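You operate a simulated robot arm through the tools that you are given. There is no shell and no other tool. Be economical: measure what you need, move in short steps, check, and stop when the job is done.

Carry out the task below with a simulated robot arm. There is one attempt and no reset: what you move stays moved.

TASK
Stand the three driver sockets in the teal rack and push the white slide over.
Fine: blue in the cell marked 10 mm, red in the cell marked 15 mm, green in the cell marked 20 mm. Set down upright: blue driver socket, red driver socket, green driver socket.

Only the result counts: the job must be done as asked and must still hold three seconds after the hand-in. Knocking over, shifting, dropping, spilling or breaking anything else fails it.

THE ROBOT
A 7-joint arm with a two-finger parallel gripper, fixed in place. Base frame: the origin is at the foot of the arm, x ahead of it, y to its left, z up; the work surface is at about z = 0. Lengths are in cm, angles in degrees, forces in N, time in s.
With the tool pointing down near the work surface it reaches from about 22 to 58 cm from the base axis. Its first joint turns from -66.0 to 66.0 degrees. Payload 2.5 kg.
The TCP is the grasp point between the finger pads, 2.3 cm short of the fingertips. In the tool frame z runs along the fingers and y along their closing line. The gripper opens to 9.4 cm. The fingers are 3.8 cm wide and 1 cm thick; the gripper's body (5.4 by 9.6 cm) begins 3.9 cm behind the TCP.
Orientation is that of the tool frame in the base frame, as a unit quaternion [w, x, y, z]. With the fingers straight down and closing along the base's y, the tool's x points along the base's -x, its y along +y and its z along -z.

THE INTERFACE
- The arm moves only by the tool jog_arm. Its argument "commands" is one flat list of numbers, 7 for each row, row after row: the shift along the tool's x, y, z in cm, then the turn, a rotation vector about the tool's x, y, z in degrees, then the finger opening in cm, from 0 to 9.4. In form: [tx, ty, tz, rx, ry, rz, jaw, tx, ty, tz, rx, ry, rz, jaw, ...]. A call has 1 to 12 rows; each row shifts and turns the commanded pose from where the row before left it, along the tool's axes as they then stand. Each row takes 0.2 s and may step no farther than 5 cm and 8.6 degrees from the row before; otherwise, or with a gripper value out of range, the whole call is refused. A pose out of reach is approached as far as the arm can. The call stops where the force on the tool passes 40 N (or 10 N more than at its start, if that is more) or the arm is blocked; 0.2 s more then pass. The fingers move at their own pace (about 10.8 cm/s each) and stop on an object; they squeeze with about 30 N. The grip force told is the motor's: it shows also when the fingers shut on nothing. Time passes only in rows, and 0.2 s behind the last, so rows that do not move let the fingers close. The reply holds the time, the measured pose of the TCP, the force on the tool along the base axes, the opening and the grip force, in the units named above and with some noise, with the torque about the TCP (base axes, N m) and any sound that the robot's microphone picked up, and new pictures: "views" is both (left out), scene, wrist or none.
- Cameras (640 x 400 px; columns grow to the right, rows downward): "scene" is fixed at [9.55, -39.38, 54.14]; the picture's right is [0.96, -0.29, 0.00], its down [-0.17, -0.55, -0.82] and it looks along [0.24, 0.78, -0.58] (base axes); focal length 361 px, centre (320, 200). "wrist" rides on the gripper at [8.6, 1.6, -7.4] in the tool frame; the picture's right is [-0.18, 0.98, 0.00], its down [-0.58, -0.11, -0.81] and it looks along [-0.79, -0.15, 0.59] (tool axes); focal length 243 px, centre (320, 200). There is no depth. A picture from a camera that has moved, and an enlarged one, comes with that camera's place and axes in the base frame and with its lens.
- enlarge(camera, box): a new picture of the part [left, top, right, bottom] of that camera's present view, enlarged. The clock stands still meanwhile.
- finish_job(): hands the job in; it is judged then, once.

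Work in short steps. Places have to be worked out from the pictures, the camera data and where the tool is seen: move nearer, look again, correct. Check each grasp and each placing, and mend what went wrong. You have 120 turns and 200 pictures in all, those below and enlarged ones among them. Open the gripper and draw the arm clear of the work before you hand the job in, unless the task says otherwise; then end with one line.

The tools are called after ">>>" as a command line: name --argument value ..., lists and objects as JSON in quotes. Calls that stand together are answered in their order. jog_arm: Moves the arm, as the interface text tells. Its arguments: {"type":"object","properties":{"commands":{"type":"array"},"views":{"type":"string","enum":["both","scene","wrist","none"]}},"required":["commands"]} The other tools are called the same way: enlarge (camera, box) takes an enlarged picture of a part of a camera's view; finish_job () hands the job in.

At the start:

```text
time: 0.0
tool_pos: [32.44, 9.57, 25.04]
ee_rot: [0.001, 0.0, 1.0, 0.0]
ft_force: [0.7, -0.3, 0.6]
torque: [0.03, -0.01, 0.0]
opening: 9.41
grip_force: 0.1
```

scene: 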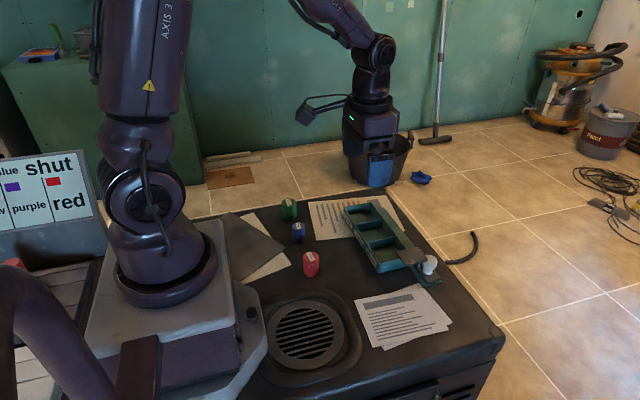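
wrist: 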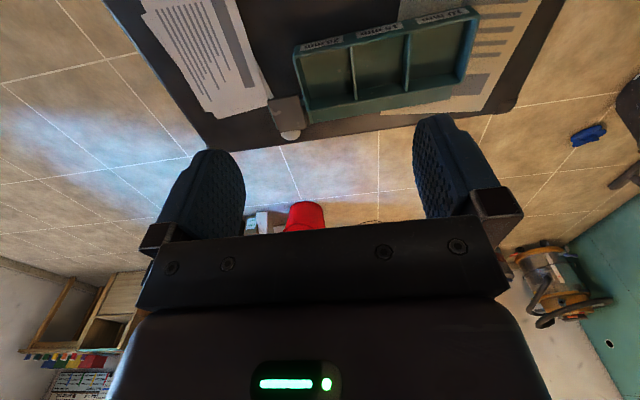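

I start by enlarging the scene around the sockets and rack, and the wrist view for the cell labels.

>>> enlarge --camera "scene" --box '[260, 180, 460, 305]'

>>> enlarge --camera "wrist" --box '[240, 0, 500, 160]'

```text
3.20 times, centred on (360, 242) of scene
camera zoom: at [9.55, -39.38, 54.14], right [0.96, -0.29, 0.0], down [-0.17, -0.55, -0.82], along [0.24, 0.78, -0.58], focal length 1154 px, centre (192, 64)
```

zoom: 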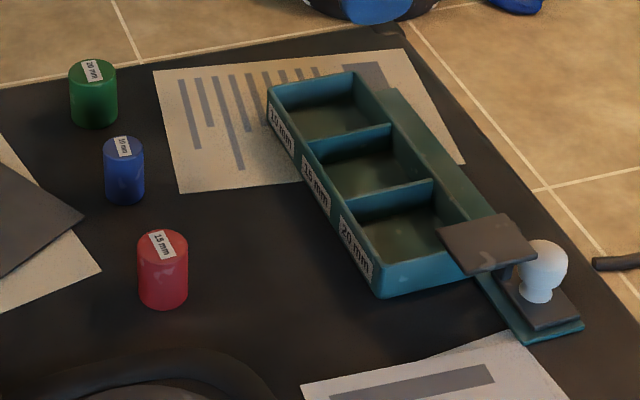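

```text
2.46 times, centred on (370, 80) of wrist
camera zoom: at [23.66, 11.1, 32.53], right [0.18, 0.98, 0.0], down [0.58, -0.11, 0.81], along [0.79, -0.15, -0.59], focal length 597 px, centre (197, 495)
```

zoom: 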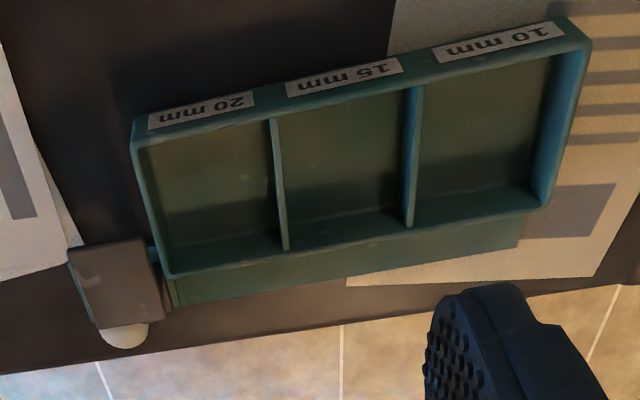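

Estimates: red (22.9,10.3), blue (22.8,20), green (22.8,29), each about 4 cm tall. The rack spans x 35.7–42.6 and y 6–26, with the 20 mm cell nearest −y and the slide at the −y end on the far side. I move above red and look again.

>>> jog_arm --commands '[2.4, 0.18, 3.2, 0, 0, 0, 6, 2.4, 0.18, 3.2, 0, 0, 0, 6, 2.4, 0.18, 3.2, 0, 0, 0, 6, 2.3, 0.18, 3.2, 0, 0, 0, 6, 0, 0, 0, 0, 0, 0, 6]'

```text
time: 1.2
tool_pos: [22.96, 10.28, 12.12]
ee_rot: [0.0, 0.0, 1.0, 0.0]
ft_force: [0.6, 0.1, -0.4]
torque: [0.0, 0.0, -0.02]
opening: 5.98
grip_force: 0.1
camera wrist: at [14.06, 11.8, 19.65], right [0.18, 0.98, 0.0], down [0.58, -0.11, 0.81], along [0.79, -0.15, -0.59], focal length 243 px, centre (320, 200)
```

scene: 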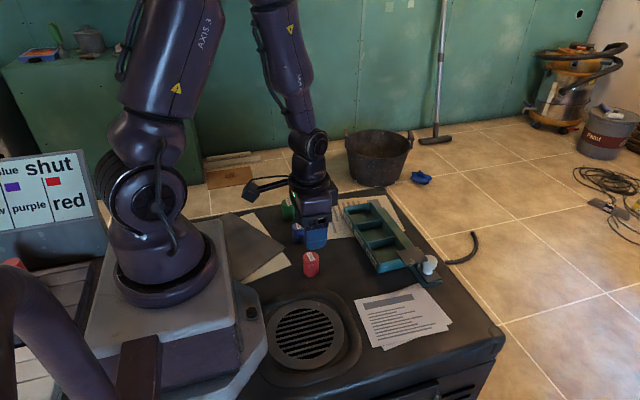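
wrist: 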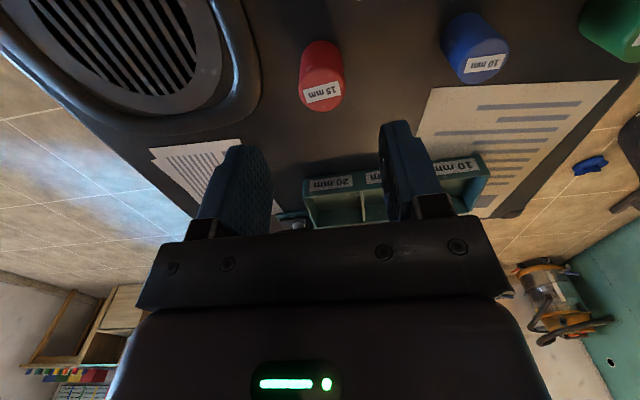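

Wrist view confirms red at about (22.87,10.26) with its top near z 4.1. I descend to z≈4.2, so the tips sit at about 1.9, and close on it.

>>> jog_arm --commands '[0.08, 0, 3, 0, 0, 0, 6, 0, 0, 3, 0, 0, 0, 6, 0, 0, 1.9, 0, 0, 0, 6, 0, 0, 0, 0, 0, 0, 6, 0, 0, 0, 0, 0, 0, 2.5, 0, 0, 0, 0, 0, 0, 2.5, 0, 0, 0, 0, 0, 0, 2.5]'

```text
time: 2.8
tool_pos: [22.89, 10.38, 4.4]
ee_rot: [0.0, 0.001, 1.0, 0.001]
ft_force: [0.3, 0.5, 0.2]
torque: [0.01, -0.02, 0.03]
opening: 3.09
grip_force: 30.3
camera wrist: at [14.06, 11.98, 11.9], right [0.18, 0.98, 0.0], down [0.58, -0.11, 0.81], along [0.79, -0.15, -0.59], focal length 243 px, centre (320, 200)
```

scene: 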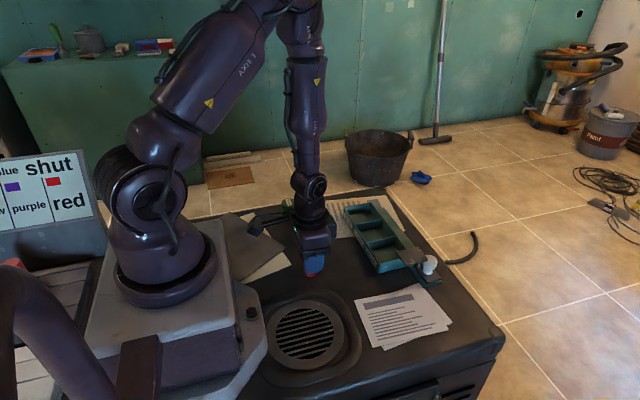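
wrist: 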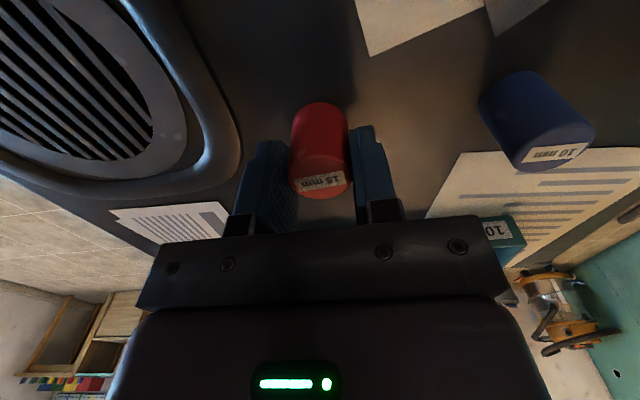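

Red is held (3.09 cm, 30 N). I lift and move to before the rack at height, to locate the cells precisely.

>>> jog_arm --commands '[0, 0, -4, 0, 0, 0, 2.5, 0, 0, -4, 0, 0, 0, 2.5, -2, 1.8, -4, 0, 0, 0, 2.5, -3, 1.8, -3, 0, 0, 0, 2.5, -3, 1.8, 0, 0, 0, 0, 2.5, 0, 0, 0, 0, 0, 0, 2.5]' --views "wrist"

>>> enlarge --camera "wrist" --box '[160, 0, 480, 200]'

```text
time: 4.2
tool_pos: [31.0, 15.7, 19.33]
ee_rot: [0.0, 0.0, 1.0, 0.0]
ft_force: [0.3, -0.1, -1.3]
torque: [0.0, -0.03, -0.03]
opening: 3.06
grip_force: 29.7
camera wrist: at [22.16, 17.23, 26.92], right [0.18, 0.98, 0.0], down [0.58, -0.11, 0.81], along [0.79, -0.15, -0.59], focal length 243 px, centre (320, 200)
```

wrist: 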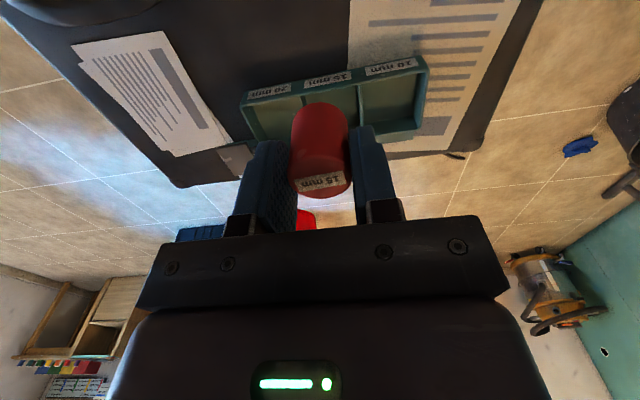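

```text
2.00 times, centred on (320, 100) of wrist
camera zoom: at [22.16, 17.23, 26.92], right [0.18, 0.98, 0.0], down [0.58, -0.11, 0.81], along [0.79, -0.15, -0.59], focal length 485 px, centre (320, 400)
```

zoom: 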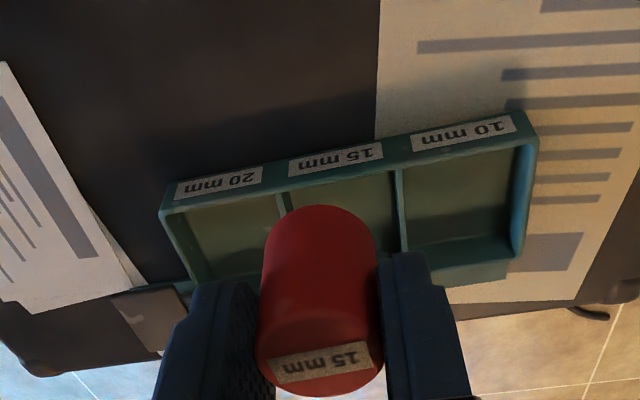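

Cells are visible; I need the wall height and rim corners more precisely, so I enlarge the scene on the rack.

>>> enlarge --camera "scene" --box '[336, 195, 448, 295]'

```text
4.00 times, centred on (392, 245) of scene
camera zoom: at [9.55, -39.38, 54.14], right [0.96, -0.29, 0.0], down [-0.17, -0.55, -0.82], along [0.24, 0.78, -0.58], focal length 1443 px, centre (32, 20)
```

zoom: 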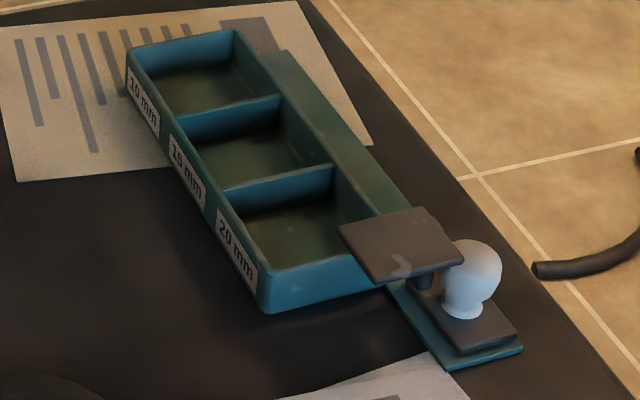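

The walls are about 2–2.7 cm tall, and the 15 mm cell centre is about (39.0,15.6). My grip is high enough that the fingers barely enter the cell. I move above it and lower partway, then check.

>>> jog_arm --commands '[-4, 0, 3, 0, 0, 0, 2.5, -4, -0.1, 4, 0, 0, 0, 2.5, 0, 0, 3, 0, 0, 0, 2.5, 0, 0, 0, 0, 0, 0, 2.5]'

>>> enlarge --camera "scene" --box '[320, 180, 464, 295]'

>>> enlarge --camera "wrist" --box '[200, 50, 440, 200]'

```text
refused: row 2 steps farther than a row can; nothing moved
```

```text
3.48 times, centred on (392, 238) of scene
camera zoom: at [9.55, -39.38, 54.14], right [0.96, -0.29, 0.0], down [-0.17, -0.55, -0.82], along [0.24, 0.78, -0.58], focal length 1255 px, centre (70, 70)
```

zoom: 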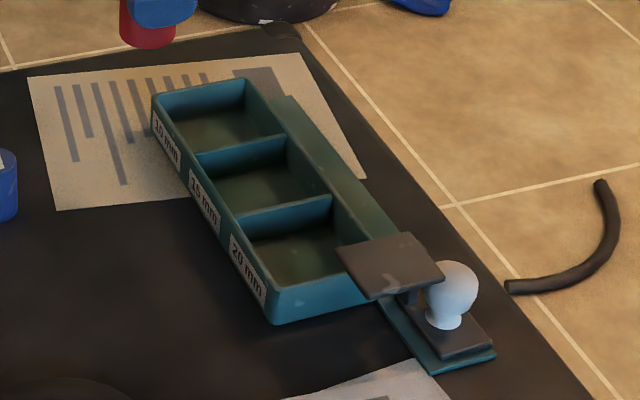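

```text
2.67 times, centred on (320, 125) of wrist
camera zoom: at [22.16, 17.23, 26.92], right [0.18, 0.98, 0.0], down [0.58, -0.11, 0.81], along [0.79, -0.15, -0.59], focal length 647 px, centre (320, 400)
```

zoom: 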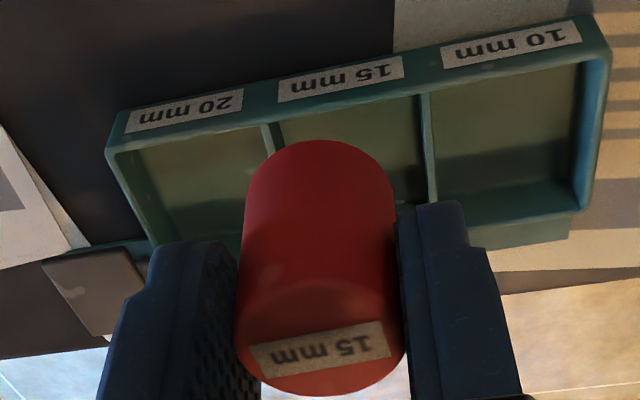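

The call was refused for step size, so I repeat with smaller steps.

>>> jog_arm --commands '[-3, 0, 2.5, 0, 0, 0, 2.5, -3, -0.1, 2.5, 0, 0, 0, 2.5, -2, 0, 2.5, 0, 0, 0, 2.5, 0, 0, 2, 0, 0, 0, 2.5, 0, 0, 0, 0, 0, 0, 2.5]'

>>> enlarge --camera "scene" --box '[320, 180, 464, 295]'

>>> enlarge --camera "wrist" --box '[200, 50, 440, 200]'

```text
time: 5.4
tool_pos: [38.93, 15.64, 9.87]
ee_rot: [-0.001, 0.0, 1.0, 0.0]
ft_force: [0.0, 0.7, -1.7]
torque: [-0.02, -0.03, 0.01]
opening: 3.09
grip_force: 29.8
camera wrist: at [30.1, 17.25, 17.34], right [0.18, 0.98, 0.0], down [0.58, -0.11, 0.81], along [0.79, -0.15, -0.59], focal length 243 px, centre (320, 200)
```

scene: 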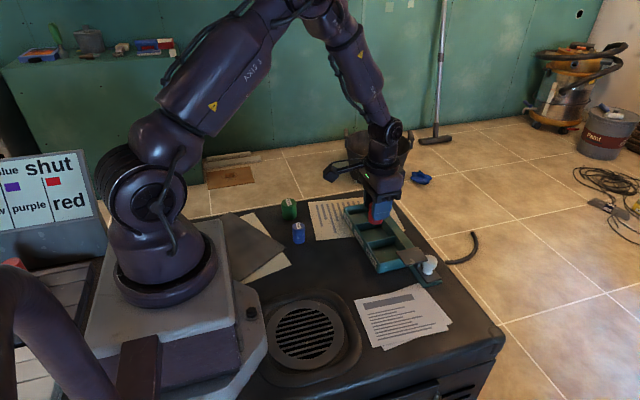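
wrist: 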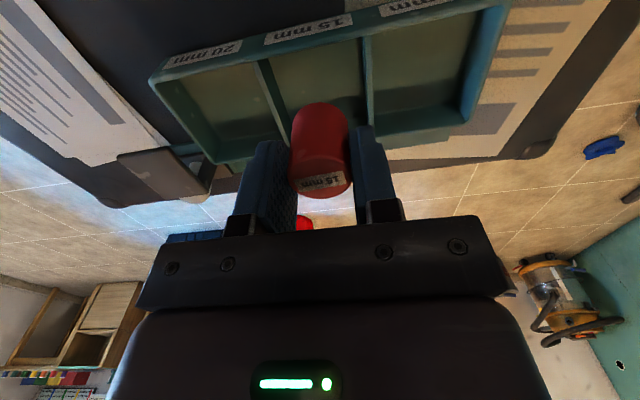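

```text
3.48 times, centred on (392, 238) of scene
camera zoom: at [9.55, -39.38, 54.14], right [0.96, -0.29, 0.0], down [-0.17, -0.55, -0.82], along [0.24, 0.78, -0.58], focal length 1255 px, centre (70, 70)
```

zoom: 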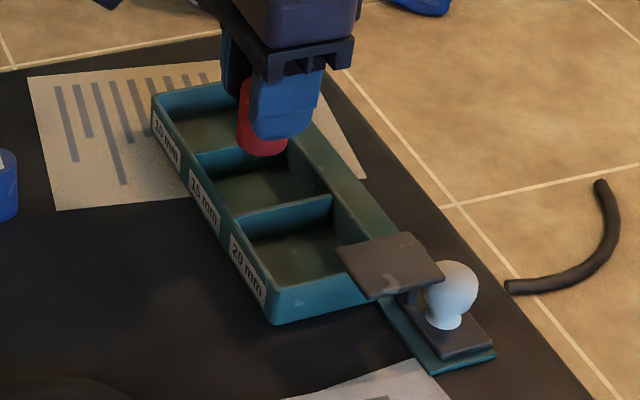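

```text
2.67 times, centred on (320, 125) of wrist
camera zoom: at [30.1, 17.25, 17.34], right [0.18, 0.98, 0.0], down [0.58, -0.11, 0.81], along [0.79, -0.15, -0.59], focal length 647 px, centre (320, 400)
```

zoom: 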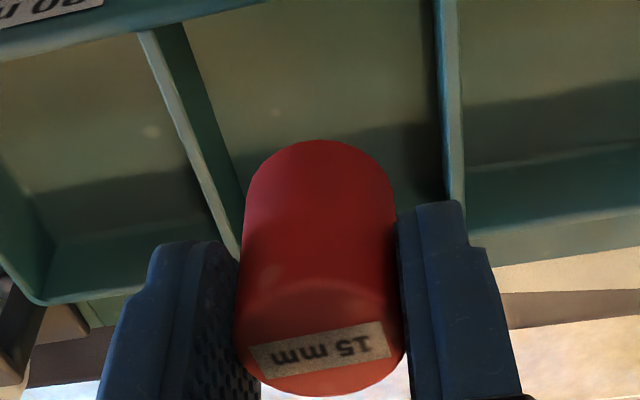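

Divider tops are computed at y≈12.2 and 18.8, so the cell centre is about (39.2,15.5) and I'm aligned. I lower most of the way and check the force.

>>> jog_arm --commands '[-0.2, -0.1, 2, 0, 0, 0, 2.5, 0, 0, 2, 0, 0, 0, 2.5, 0, 0, 0.6, 0, 0, 0, 2.5, 0, 0, 0, 0, 0, 0, 2.5]' --views "none"

>>> enlarge --camera "scene" --box '[320, 180, 464, 295]'

>>> enlarge --camera "wrist" --box '[200, 50, 440, 200]'

```text
time: 6.4
tool_pos: [39.06, 15.48, 5.23]
ee_rot: [0.0, 0.0, 1.0, -0.001]
ft_force: [0.6, 0.4, -0.9]
torque: [0.0, 0.0, -0.01]
opening: 3.02
grip_force: 30.0
```

```text
3.48 times, centred on (392, 238) of scene
camera zoom: at [9.55, -39.38, 54.14], right [0.96, -0.29, 0.0], down [-0.17, -0.55, -0.82], along [0.24, 0.78, -0.58], focal length 1255 px, centre (70, 70)
```

zoom: 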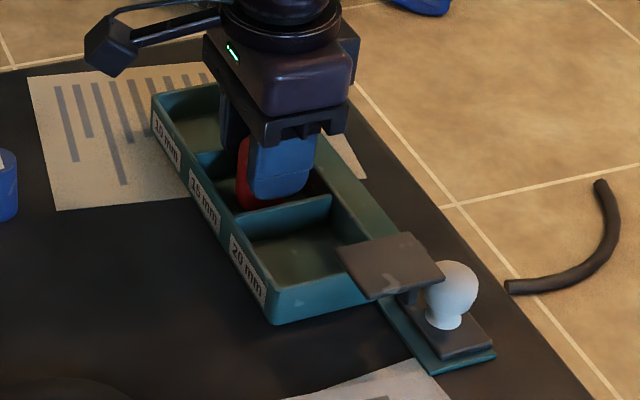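

```text
2.67 times, centred on (320, 125) of wrist
camera zoom: at [30.31, 17.09, 12.76], right [0.18, 0.98, 0.0], down [0.58, -0.11, 0.81], along [0.79, -0.15, -0.59], focal length 647 px, centre (320, 400)
```

zoom: 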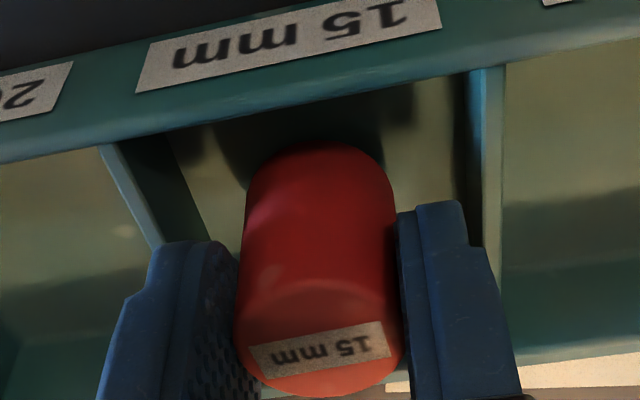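

Well centred with no contact yet. I lower in small steps until the floor is felt.

>>> jog_arm --commands '[0, 0, 0.2, 0, 0, 0, 2.5, 0, 0, 0.15, 0, 0, 0, 2.5, 0, 0, 0, 0, 0, 0, 2.5]' --views "none"

```text
time: 7.2
tool_pos: [39.02, 15.43, 4.87]
ee_rot: [0.0, 0.0, 1.0, 0.001]
ft_force: [-0.5, -0.3, -0.7]
torque: [0.02, 0.01, -0.03]
opening: 3.07
grip_force: 29.8
```

No contact yet, so I go a bit lower.

>>> jog_arm --commands '[0, 0, 0.12, 0, 0, 0, 2.5, 0, 0, 0, 0, 0, 0, 2.5]' --views "none"

>>> jog_arm --commands '[0, 0, 0.1, 0, 0, 0, 2.5, 0, 0, 0, 0, 0, 0, 2.5]' --views "none"

```text
time: 7.8
tool_pos: [39.14, 15.44, 4.88]
ee_rot: [0.0, 0.0, 1.0, 0.0]
ft_force: [-0.2, 0.1, 0.9]
torque: [-0.04, -0.01, -0.04]
opening: 3.06
grip_force: 30.2
```

```text
time: 8.4
tool_pos: [39.1, 15.44, 4.67]
ee_rot: [0.001, 0.001, 1.0, 0.0]
ft_force: [-1.9, -2.2, 10.8]
torque: [-0.14, 0.07, -0.05]
opening: 3.05
grip_force: 30.6
```

Floor contact felt (10.8 N). I open slightly and lift straight up.

>>> jog_arm --commands '[0, 0, -0.1, 0, 0, 0, 3.9, 0, 0, 0, 0, 0, 0, 3.9, 0, 0, 0, 0, 0, 0, 3.9, 0, 0, -1.5, 0, 0, 0, 3.9, 0, 0, -4, 0, 0, 0, 3.9, 0, 0, -4, 0, 0, 0, 6, 0, 0, 0, 0, 0, 0, 6]' --views "wrist"

>>> enlarge --camera "scene" --box '[320, 180, 464, 295]'

```text
time: 10.0
tool_pos: [39.06, 15.42, 14.23]
ee_rot: [0.0, 0.001, 1.0, 0.0]
ft_force: [0.2, 0.4, 0.5]
torque: [0.01, -0.02, 0.02]
opening: 6.01
grip_force: 0.1
camera wrist: at [30.24, 17.01, 21.76], right [0.18, 0.98, 0.0], down [0.58, -0.11, 0.81], along [0.79, -0.15, -0.59], focal length 243 px, centre (320, 200)
```

wrist: 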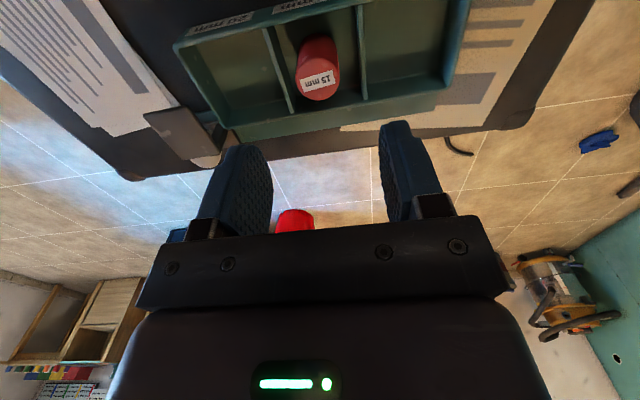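

```text
3.48 times, centred on (392, 238) of scene
camera zoom: at [9.55, -39.38, 54.14], right [0.96, -0.29, 0.0], down [-0.17, -0.55, -0.82], along [0.24, 0.78, -0.58], focal length 1255 px, centre (70, 70)
```

zoom: 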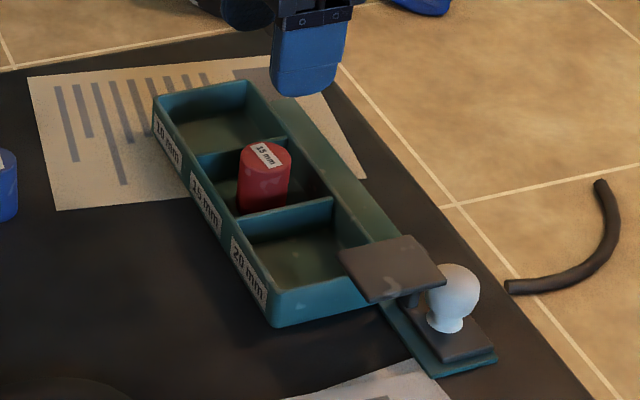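

Red is standing in the 15 mm cell, and the slide's plate at about z 5.8 clears its top. Next I go above blue at about (23.0,20.25).

>>> jog_arm --commands '[4, 1.2, 0, 0, 0, 0, 6, 4, 1.2, 0, 0, 0, 0, 6, 4, 1.2, 1, 0, 0, 0, 6, 4, 1.2, 1.2, 0, 0, 0, 6, 0, 0, 0, 0, 0, 0, 6]' --views "wrist"

```text
time: 11.2
tool_pos: [22.83, 20.19, 12.08]
ee_rot: [0.001, 0.001, 1.0, 0.0]
ft_force: [-0.7, -0.4, -0.1]
torque: [0.0, 0.0, 0.01]
opening: 6.0
grip_force: 0.1
camera wrist: at [14.09, 21.8, 19.61], right [0.19, 0.98, 0.0], down [0.58, -0.11, 0.81], along [0.79, -0.15, -0.59], focal length 243 px, centre (320, 200)
```

wrist: 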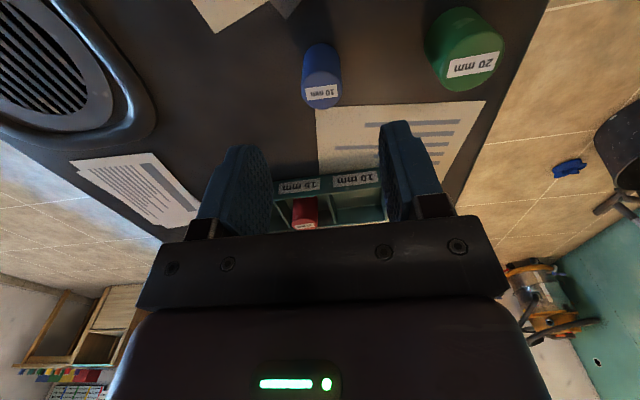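

Blue is centred at about (23.05,20.2). I descend to z≈4.1 and grip.

>>> jog_arm --commands '[-0.2, 0, 3, 0, 0, 0, 6, 0, 0, 3, 0, 0, 0, 6, 0, 0, 2.0, 0, 0, 0, 6, 0, 0, 0, 0, 0, 0, 6, 0, 0, 0, 0, 0, 0, 2, 0, 0, 0, 0, 0, 0, 2, 0, 0, 0, 0, 0, 0, 2]' --views "wrist"

```text
time: 12.8
tool_pos: [23.33, 20.04, 3.94]
ee_rot: [-0.001, 0.0, 1.0, 0.0]
ft_force: [0.2, 0.3, 0.1]
torque: [0.05, 0.02, -0.01]
opening: 2.69
grip_force: 30.1
camera wrist: at [14.52, 21.71, 11.43], right [0.18, 0.98, 0.0], down [0.58, -0.11, 0.81], along [0.79, -0.15, -0.59], focal length 243 px, centre (320, 200)
```

wrist: 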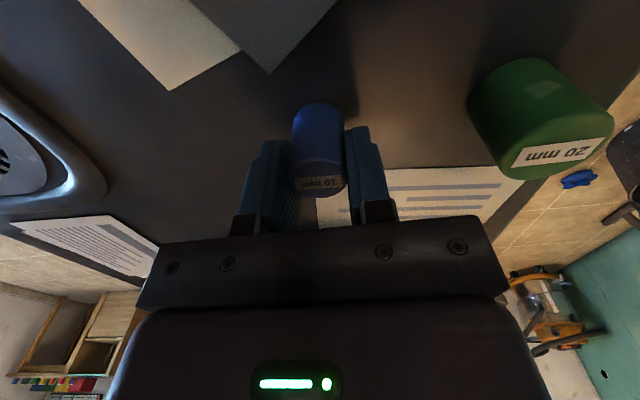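

Blue is held (2.69 cm). I lift, move over the 10 mm cell at about (39.1,22.0), and check.

>>> jog_arm --commands '[0, 0, -4, 0, 0, 0, 2, 0, 0, -4, 0, 0, 0, 2, -4, 0.5, 0, 0, 0, 0, 2, -4, 0.5, 0, 0, 0, 0, 2, -4, 0.5, 0, 0, 0, 0, 2, -3.9, 0.4, 1, 0, 0, 0, 2, 0, 0, 1, 0, 0, 0, 2, 0, 0, 0, 0, 0, 0, 2]' --views "none"

>>> enlarge --camera "scene" --box '[320, 180, 464, 295]'

>>> enlarge --camera "wrist" --box '[160, 0, 480, 200]'

```text
time: 14.6
tool_pos: [39.16, 22.05, 10.14]
ee_rot: [0.0, 0.0, 1.0, 0.0]
ft_force: [-0.4, -0.6, -0.9]
torque: [-0.01, -0.02, 0.02]
opening: 2.69
grip_force: 30.5
```

```text
3.48 times, centred on (392, 238) of scene
camera zoom: at [9.55, -39.38, 54.14], right [0.96, -0.29, 0.0], down [-0.17, -0.55, -0.82], along [0.24, 0.78, -0.58], focal length 1255 px, centre (70, 70)
```

zoom: 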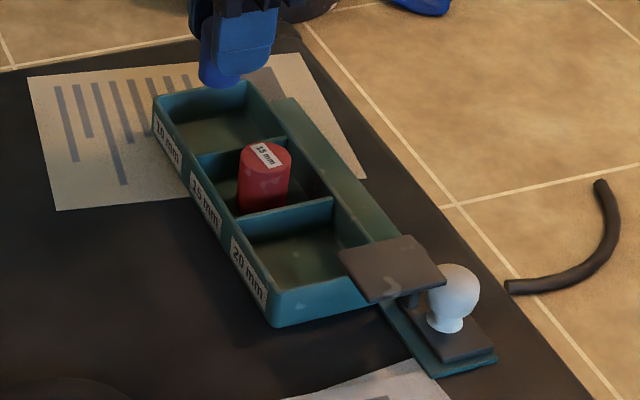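

```text
2.00 times, centred on (320, 100) of wrist
camera zoom: at [30.34, 23.63, 17.57], right [0.18, 0.98, 0.0], down [0.58, -0.11, 0.81], along [0.79, -0.15, -0.59], focal length 485 px, centre (320, 400)
```

zoom: 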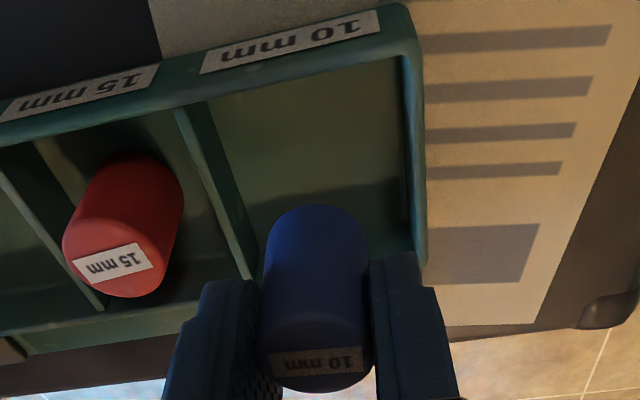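

The 10 mm cell interior is about y 19.0–24.9, centre 21.95, so I'm aligned. I lower now.

>>> jog_arm --commands '[0, -0.1, 2, 0, 0, 0, 2, 0, 0, 2, 0, 0, 0, 2, 0, 0, 1.2, 0, 0, 0, 2, 0, 0, 0, 0, 0, 0, 2]' --views "none"

>>> enlarge --camera "wrist" --box '[160, 0, 480, 200]'

>>> jog_arm --commands '[0, 0, 0.2, 0, 0, 0, 2, 0, 0, 0.1, 0, 0, 0, 2, 0, 0, 0, 0, 0, 0, 2]' --views "none"

```text
time: 15.6
tool_pos: [39.15, 22.05, 4.7]
ee_rot: [-0.001, 0.0, 1.0, 0.0]
ft_force: [-0.6, 0.2, -0.7]
torque: [-0.01, 0.0, -0.02]
opening: 2.66
grip_force: 29.6
```

```text
2.00 times, centred on (320, 100) of wrist
camera zoom: at [30.27, 23.57, 12.26], right [0.18, 0.98, 0.0], down [0.58, -0.11, 0.81], along [0.79, -0.15, -0.59], focal length 485 px, centre (320, 400)
```

zoom: 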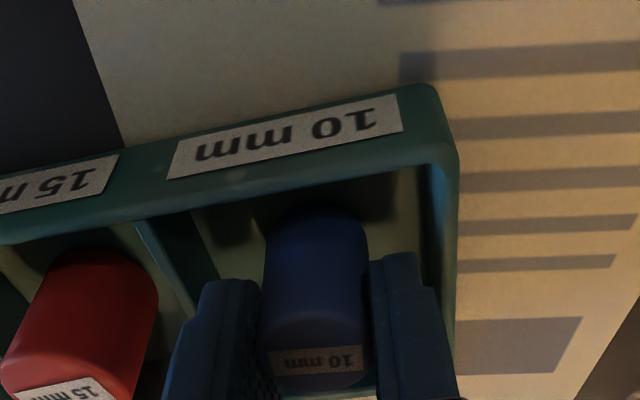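

```text
time: 16.4
tool_pos: [39.2, 21.94, 4.54]
ee_rot: [0.0, 0.0, 1.0, 0.0]
ft_force: [-0.7, -0.1, 2.0]
torque: [-0.03, 0.0, 0.02]
opening: 2.68
grip_force: 29.7
```

Contact is beginning (2 N). One more tiny step, then I judge release.

>>> jog_arm --commands '[0, 0, 0.06, 0, 0, 0, 2, 0, 0, 0, 0, 0, 0, 2]' --views "none"

```text
time: 17.0
tool_pos: [39.17, 22.03, 4.42]
ee_rot: [0.0, 0.0, 1.0, 0.0]
ft_force: [-0.3, 0.6, 0.4]
torque: [0.0, 0.0, -0.02]
opening: 2.67
grip_force: 30.6
```

>>> jog_arm --commands '[0, 0, 0.08, 0, 0, 0, 2, 0, 0, 0, 0, 0, 0, 2]' --views "none"

```text
time: 17.6
tool_pos: [39.21, 22.09, 4.43]
ee_rot: [0.0, 0.0, 1.0, 0.0]
ft_force: [0.2, -0.5, 5.0]
torque: [0.05, 0.02, 0.04]
opening: 2.64
grip_force: 30.3
```

Contact at 5 N: blue is on the floor. I open a little and lift.

>>> jog_arm --commands '[0, 0, -0.04, 0, 0, 0, 3.5, 0, 0, 0, 0, 0, 0, 3.5, 0, 0, 0, 0, 0, 0, 3.5, 0, 0, -1.5, 0, 0, 0, 3.5, 0, 0, -4, 0, 0, 0, 3.5, 0, 0, -4, 0, 0, 0, 6.5, 0, 0, 0, 0, 0, 0, 6.5]' --views "wrist"

>>> enlarge --camera "scene" --box '[320, 180, 464, 295]'

```text
time: 19.2
tool_pos: [39.47, 21.98, 13.91]
ee_rot: [0.0, 0.0, 1.0, 0.0]
ft_force: [0.8, -0.7, -0.2]
torque: [0.02, 0.01, 0.06]
opening: 6.48
grip_force: 0.0
camera wrist: at [30.64, 23.61, 21.43], right [0.18, 0.98, 0.0], down [0.58, -0.11, 0.81], along [0.79, -0.15, -0.59], focal length 243 px, centre (320, 200)
```

wrist: 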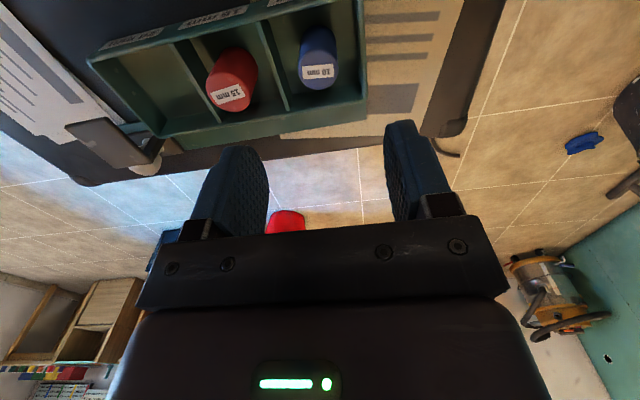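

```text
3.48 times, centred on (392, 238) of scene
camera zoom: at [9.55, -39.38, 54.14], right [0.96, -0.29, 0.0], down [-0.17, -0.55, -0.82], along [0.24, 0.78, -0.58], focal length 1255 px, centre (70, 70)
```

zoom: 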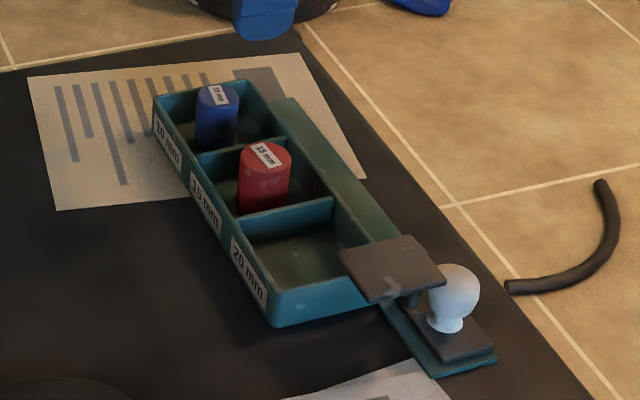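

Blue stands in the 10 mm cell. Now I go above green at about (22.8,29.3).

>>> jog_arm --commands '[4.2, 1.8, 0, 0, 0, 0, 6.5, 4.2, 1.8, 0, 0, 0, 0, 6.5, 4.2, 1.8, 1, 0, 0, 0, 6.5, 4.1, 1.9, 1, 0, 0, 0, 6.5, 0, 0, 0, 0, 0, 0, 6.5]' --views "wrist"

>>> enlarge --camera "scene" --box '[260, 180, 404, 295]'

```text
time: 20.4
tool_pos: [22.54, 29.26, 11.8]
ee_rot: [0.001, 0.001, 1.0, 0.001]
ft_force: [0.3, -0.3, 0.1]
torque: [-0.01, 0.01, 0.01]
opening: 6.46
grip_force: 0.0
camera wrist: at [13.76, 30.98, 19.39], right [0.19, 0.98, 0.0], down [0.58, -0.11, 0.81], along [0.79, -0.15, -0.59], focal length 243 px, centre (320, 200)
```

wrist: 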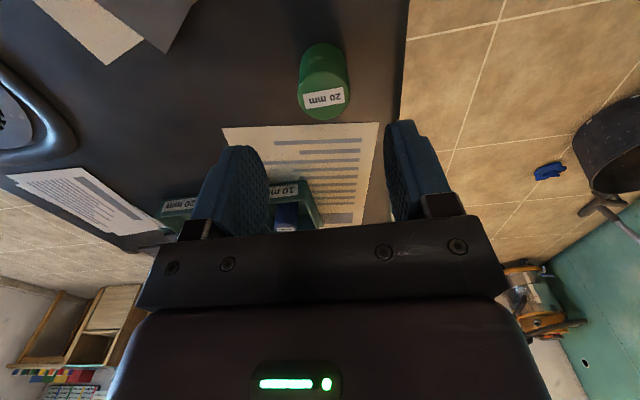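

```text
3.48 times, centred on (332, 238) of scene
camera zoom: at [9.55, -39.38, 54.14], right [0.96, -0.29, 0.0], down [-0.17, -0.55, -0.82], along [0.24, 0.78, -0.58], focal length 1255 px, centre (278, 70)
```

zoom: 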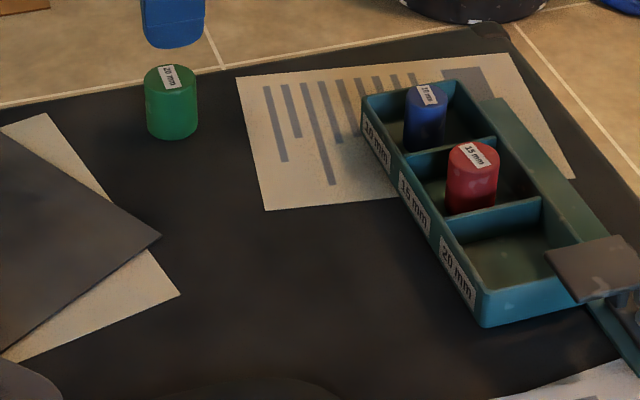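

Green is at about (22.9,29.6). I grip slightly higher (z≈4.5) so the finger tips stay near rim level in the tight cell.

>>> jog_arm --commands '[-0.35, 0.3, 2.5, 0, 0, 0, 6.5, 0, 0, 2.5, 0, 0, 0, 6.5, 0, 0, 2.3, 0, 0, 0, 6.5, 0, 0, 0, 0, 0, 0, 6.5, 0, 0, 0, 0, 0, 0, 3, 0, 0, 0, 0, 0, 0, 3, 0, 0, 0, 0, 0, 0, 3]' --views "wrist"

```text
time: 22.0
tool_pos: [23.02, 29.57, 4.6]
ee_rot: [0.0, 0.0, 1.0, 0.0]
ft_force: [-0.1, 0.0, 0.7]
torque: [-0.03, -0.01, -0.04]
opening: 3.49
grip_force: 30.4
camera wrist: at [14.1, 31.21, 12.14], right [0.18, 0.98, 0.0], down [0.58, -0.11, 0.81], along [0.79, -0.15, -0.59], focal length 243 px, centre (320, 200)
```

wrist: 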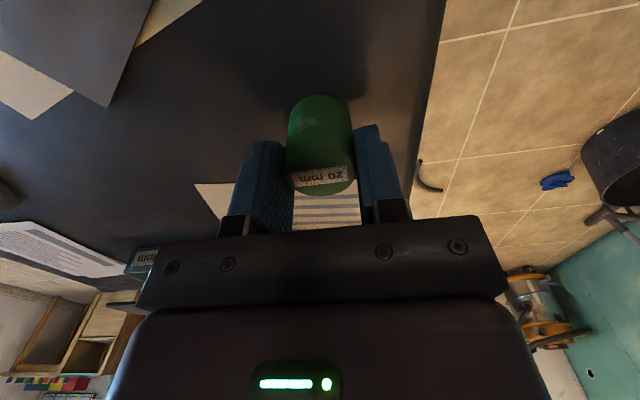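

Green is held. I lift to z≈14 and travel to the 20 mm cell at about (39.1,9.1), stopping at z≈11 to check.

>>> jog_arm --commands '[0, 0, -4.7, 0, 0, 0, 3, 0, 0, -4.7, 0, 0, 0, 3, -2.7, -3.4, 0, 0, 0, 0, 3, -2.7, -3.4, 0, 0, 0, 0, 3, -2.7, -3.4, 0, 0, 0, 0, 3, -2.7, -3.4, 0, 0, 0, 0, 3, -2.7, -3.4, 0, 0, 0, 0, 3, -2.6, -3.4, 0, 0, 0, 0, 3, 0, 0, 3, 0, 0, 0, 3, 0, 0, 0, 0, 0, 0, 3]' --views "none"

>>> enlarge --camera "scene" --box '[320, 180, 464, 295]'

>>> enlarge --camera "wrist" --box '[160, 0, 480, 200]'

```text
time: 24.2
tool_pos: [39.04, 9.21, 11.04]
ee_rot: [0.0, 0.0, 1.0, -0.001]
ft_force: [0.6, -0.1, -0.9]
torque: [0.03, 0.02, 0.0]
opening: 3.52
grip_force: 30.1
```

```text
3.48 times, centred on (392, 238) of scene
camera zoom: at [9.55, -39.38, 54.14], right [0.96, -0.29, 0.0], down [-0.17, -0.55, -0.82], along [0.24, 0.78, -0.58], focal length 1255 px, centre (70, 70)
```

zoom: 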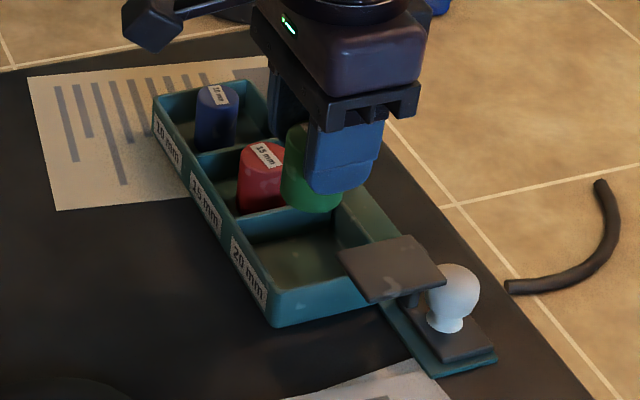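

```text
2.00 times, centred on (320, 100) of wrist
camera zoom: at [30.32, 10.8, 18.58], right [0.18, 0.98, 0.0], down [0.58, -0.11, 0.81], along [0.79, -0.15, -0.59], focal length 485 px, centre (320, 400)
```

zoom: 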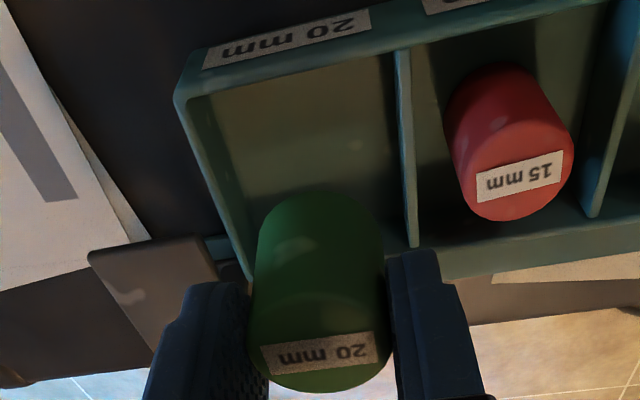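

The 20 mm cell interior is about y 5.9–12.0, so I shift by −0.2 in y and lower.

>>> jog_arm --commands '[-0.1, -0.2, 2, 0, 0, 0, 3, 0, 0, 2, 0, 0, 0, 3, 0, 0, 1.6, 0, 0, 0, 3, 0, 0, 0, 0, 0, 0, 3]' --views "none"

>>> enlarge --camera "wrist" --box '[160, 0, 480, 200]'

>>> enlarge --camera "scene" --box '[320, 180, 464, 295]'

```text
time: 25.2
tool_pos: [39.01, 9.24, 5.39]
ee_rot: [0.0, 0.0, 1.0, 0.0]
ft_force: [-0.6, 0.1, -0.3]
torque: [0.0, -0.02, -0.01]
opening: 3.48
grip_force: 29.8
```

```text
2.00 times, centred on (320, 100) of wrist
camera zoom: at [30.27, 10.8, 12.86], right [0.18, 0.98, 0.0], down [0.58, -0.11, 0.81], along [0.79, -0.15, -0.59], focal length 485 px, centre (320, 400)
```

zoom: 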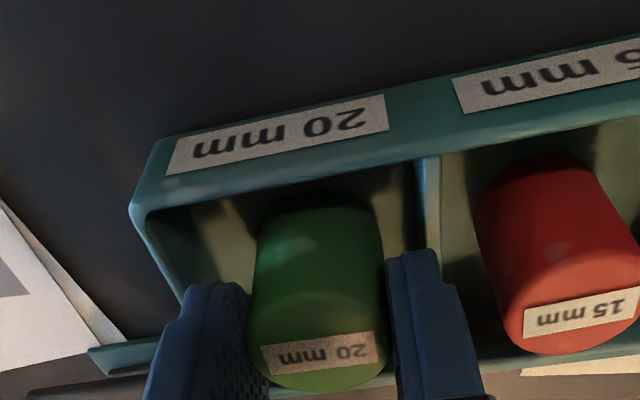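

```text
3.48 times, centred on (392, 238) of scene
camera zoom: at [9.55, -39.38, 54.14], right [0.96, -0.29, 0.0], down [-0.17, -0.55, -0.82], along [0.24, 0.78, -0.58], focal length 1255 px, centre (70, 70)
```

zoom: 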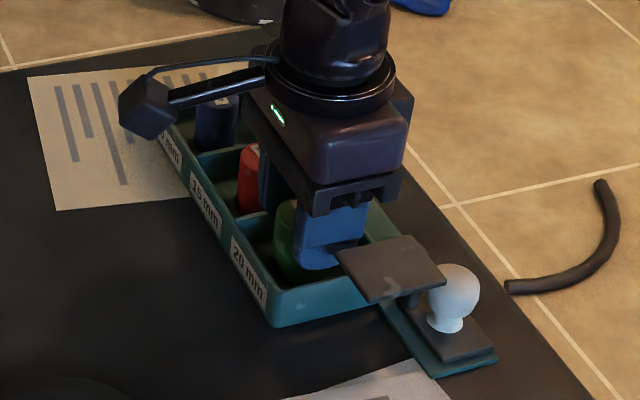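

The right finger is near the divider line, so I shift 0.25 toward −y and then lower in small steps.

>>> jog_arm --commands '[0, -0.25, 0, 0, 0, 0, 3, 0, 0, 0.2, 0, 0, 0, 3, 0, 0, 0.15, 0, 0, 0, 3, 0, 0, 0, 0, 0, 0, 3]' --views "none"

>>> jog_arm --commands '[0, 0, 0.1, 0, 0, 0, 3, 0, 0, 0, 0, 0, 0, 3]' --views "none"

```text
time: 26.2
tool_pos: [39.02, 8.88, 5.04]
ee_rot: [0.0, 0.001, 1.0, 0.0]
ft_force: [0.4, -0.9, 0.4]
torque: [-0.02, -0.02, -0.02]
opening: 3.5
grip_force: 29.6
```

```text
time: 26.8
tool_pos: [38.98, 8.97, 5.04]
ee_rot: [0.0, 0.0, 1.0, -0.001]
ft_force: [-3.7, -1.0, 12.8]
torque: [-0.08, 0.15, -0.04]
opening: 3.49
grip_force: 30.3
```

Contact at z≈5.0 matches the floor offset of the other two. I release slightly and lift.

>>> jog_arm --commands '[0, 0, -0.1, 0, 0, 0, 3.9, 0, 0, 0, 0, 0, 0, 3.9, 0, 0, 0, 0, 0, 0, 3.9, 0, 0, -1.5, 0, 0, 0, 3.9, 0, 0, -4, 0, 0, 0, 3.9, 0, 0, -4, 0, 0, 0, 5, 0, 0, 0, 0, 0, 0, 5]' --views "wrist"

>>> enlarge --camera "scene" --box '[320, 180, 464, 295]'

>>> enlarge --camera "wrist" --box '[130, 0, 450, 200]'

```text
time: 28.4
tool_pos: [38.91, 8.76, 14.61]
ee_rot: [-0.002, 0.0, 1.0, 0.0]
ft_force: [-0.2, -0.1, 0.1]
torque: [-0.01, -0.01, 0.0]
opening: 5.01
grip_force: 0.1
camera wrist: at [30.12, 10.34, 22.11], right [0.18, 0.98, 0.0], down [0.58, -0.11, 0.81], along [0.79, -0.15, -0.59], focal length 243 px, centre (320, 200)
```

wrist: 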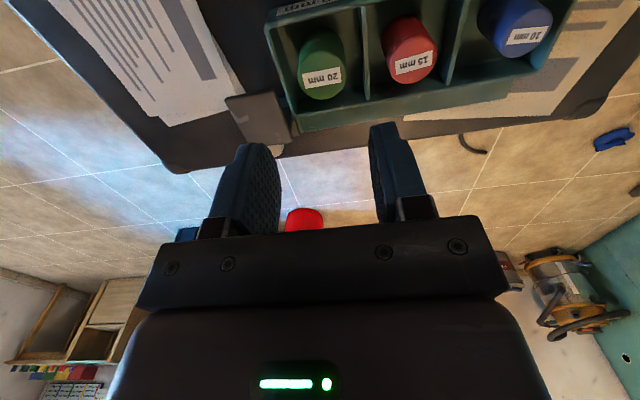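

```text
3.48 times, centred on (392, 238) of scene
camera zoom: at [9.55, -39.38, 54.14], right [0.96, -0.29, 0.0], down [-0.17, -0.55, -0.82], along [0.24, 0.78, -0.58], focal length 1255 px, centre (70, 70)
```

zoom: 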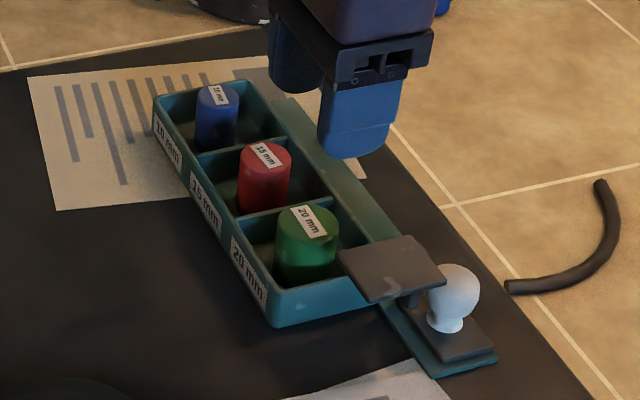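

```text
2.00 times, centred on (290, 100) of wrist
camera zoom: at [30.12, 10.34, 22.11], right [0.18, 0.98, 0.0], down [0.58, -0.11, 0.81], along [0.79, -0.15, -0.59], focal length 485 px, centre (380, 400)
```

zoom: 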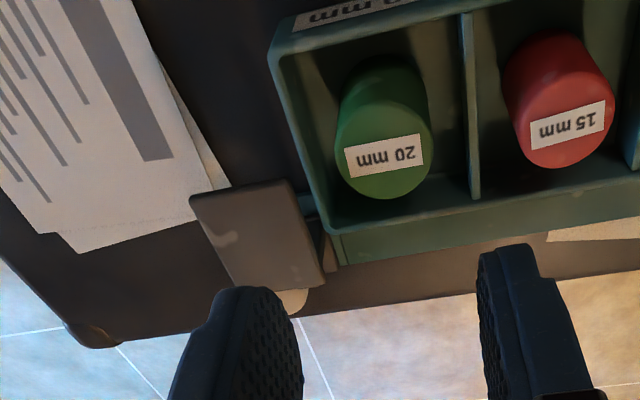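

All three sockets stand in their cells. The slide: plate about x 38.9–43.7, y 1.4–5.3, z≈5.3; white knob about (44.7,2.0), ball centre z≈3.8. I close the jaws and go to the −y side of the knob, staying high first.

>>> jog_arm --commands '[0, -4, 0, 0, 0, 0, 0, -2, -3.8, 0, 0, 0, 0, 0, -2, -3.8, 0, 0, 0, 0, 0, -2.1, 0, 2, 0, 0, 0, 0, 0, 0, 2, 0, 0, 0, 0, 0, 0, 0, 0, 0, 0, 0]'

>>> enlarge --camera "scene" --box '[340, 190, 484, 305]'

```text
time: 29.8
tool_pos: [44.98, -2.81, 10.55]
ee_rot: [0.001, 0.0, 1.0, 0.0]
ft_force: [0.1, -0.9, -1.2]
torque: [0.0, 0.02, 0.02]
opening: 0.0
grip_force: 29.6
camera wrist: at [36.26, -1.25, 18.12], right [0.18, 0.98, 0.0], down [0.58, -0.11, 0.81], along [0.79, -0.15, -0.59], focal length 243 px, centre (320, 200)
```

scene: 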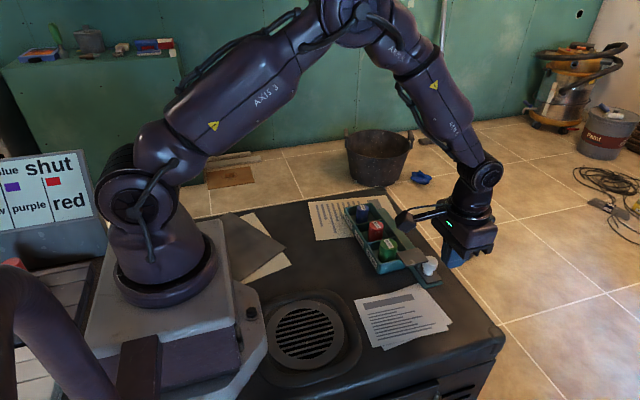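
wrist: 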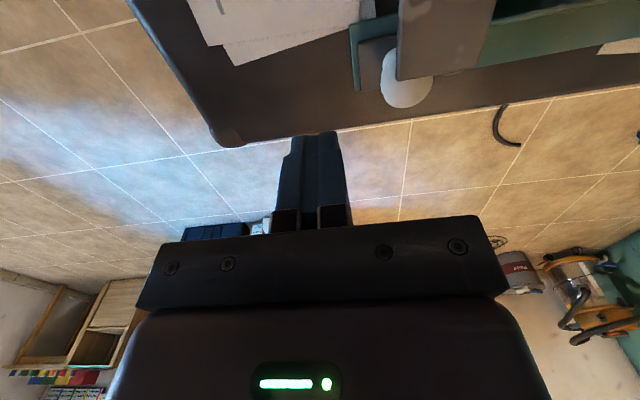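

```text
3.48 times, centred on (412, 248) of scene
camera zoom: at [9.55, -39.38, 54.14], right [0.96, -0.29, 0.0], down [-0.17, -0.55, -0.82], along [0.24, 0.78, -0.58], focal length 1255 px, centre (0, 35)
```

zoom: 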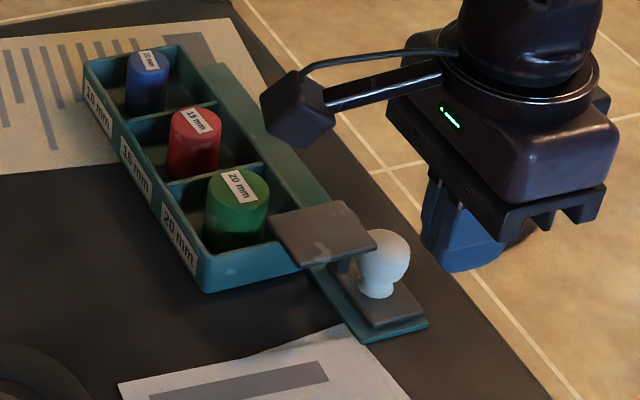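

Knob ball is about (44.6,2.3,3.8). I descend beside it to z≈5.0 (tips about 2.7, above the rack rim), then push +y slowly while watching force.

>>> jog_arm --commands '[0, 0, 3, 0, 0, 0, 0, 0, 0, 2.5, 0, 0, 0, 0, 0, 1, 0, 0, 0, 0, 0, 0, 0.5, 0, 0, 0, 0, 0, 0, 0, 0, 0, 0, 0, 0]'

>>> enlarge --camera "scene" --box '[340, 190, 484, 305]'

```text
time: 31.0
tool_pos: [44.96, -1.29, 5.08]
ee_rot: [-0.001, 0.0, 1.0, 0.0]
ft_force: [0.6, 0.7, -0.2]
torque: [-0.04, 0.01, 0.01]
opening: 0.01
grip_force: 29.6
camera wrist: at [36.17, 0.3, 12.59], right [0.18, 0.98, 0.0], down [0.58, -0.11, 0.81], along [0.79, -0.15, -0.59], focal length 243 px, centre (320, 200)
```

scene: 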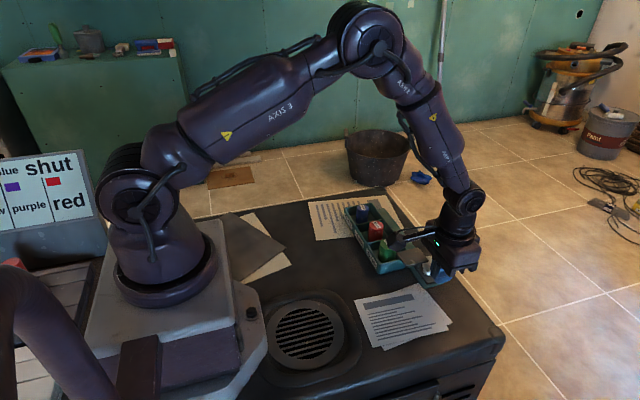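
wrist: 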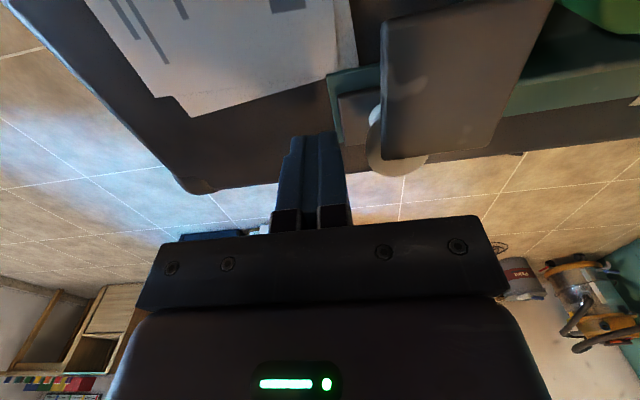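

```text
3.48 times, centred on (412, 248) of scene
camera zoom: at [9.55, -39.38, 54.14], right [0.96, -0.29, 0.0], down [-0.17, -0.55, -0.82], along [0.24, 0.78, -0.58], focal length 1255 px, centre (0, 35)
```

zoom: 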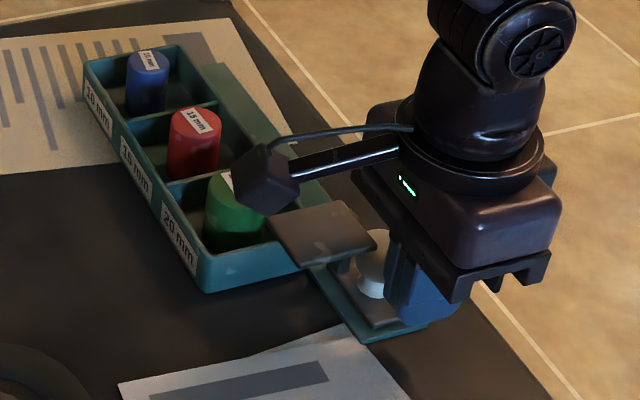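

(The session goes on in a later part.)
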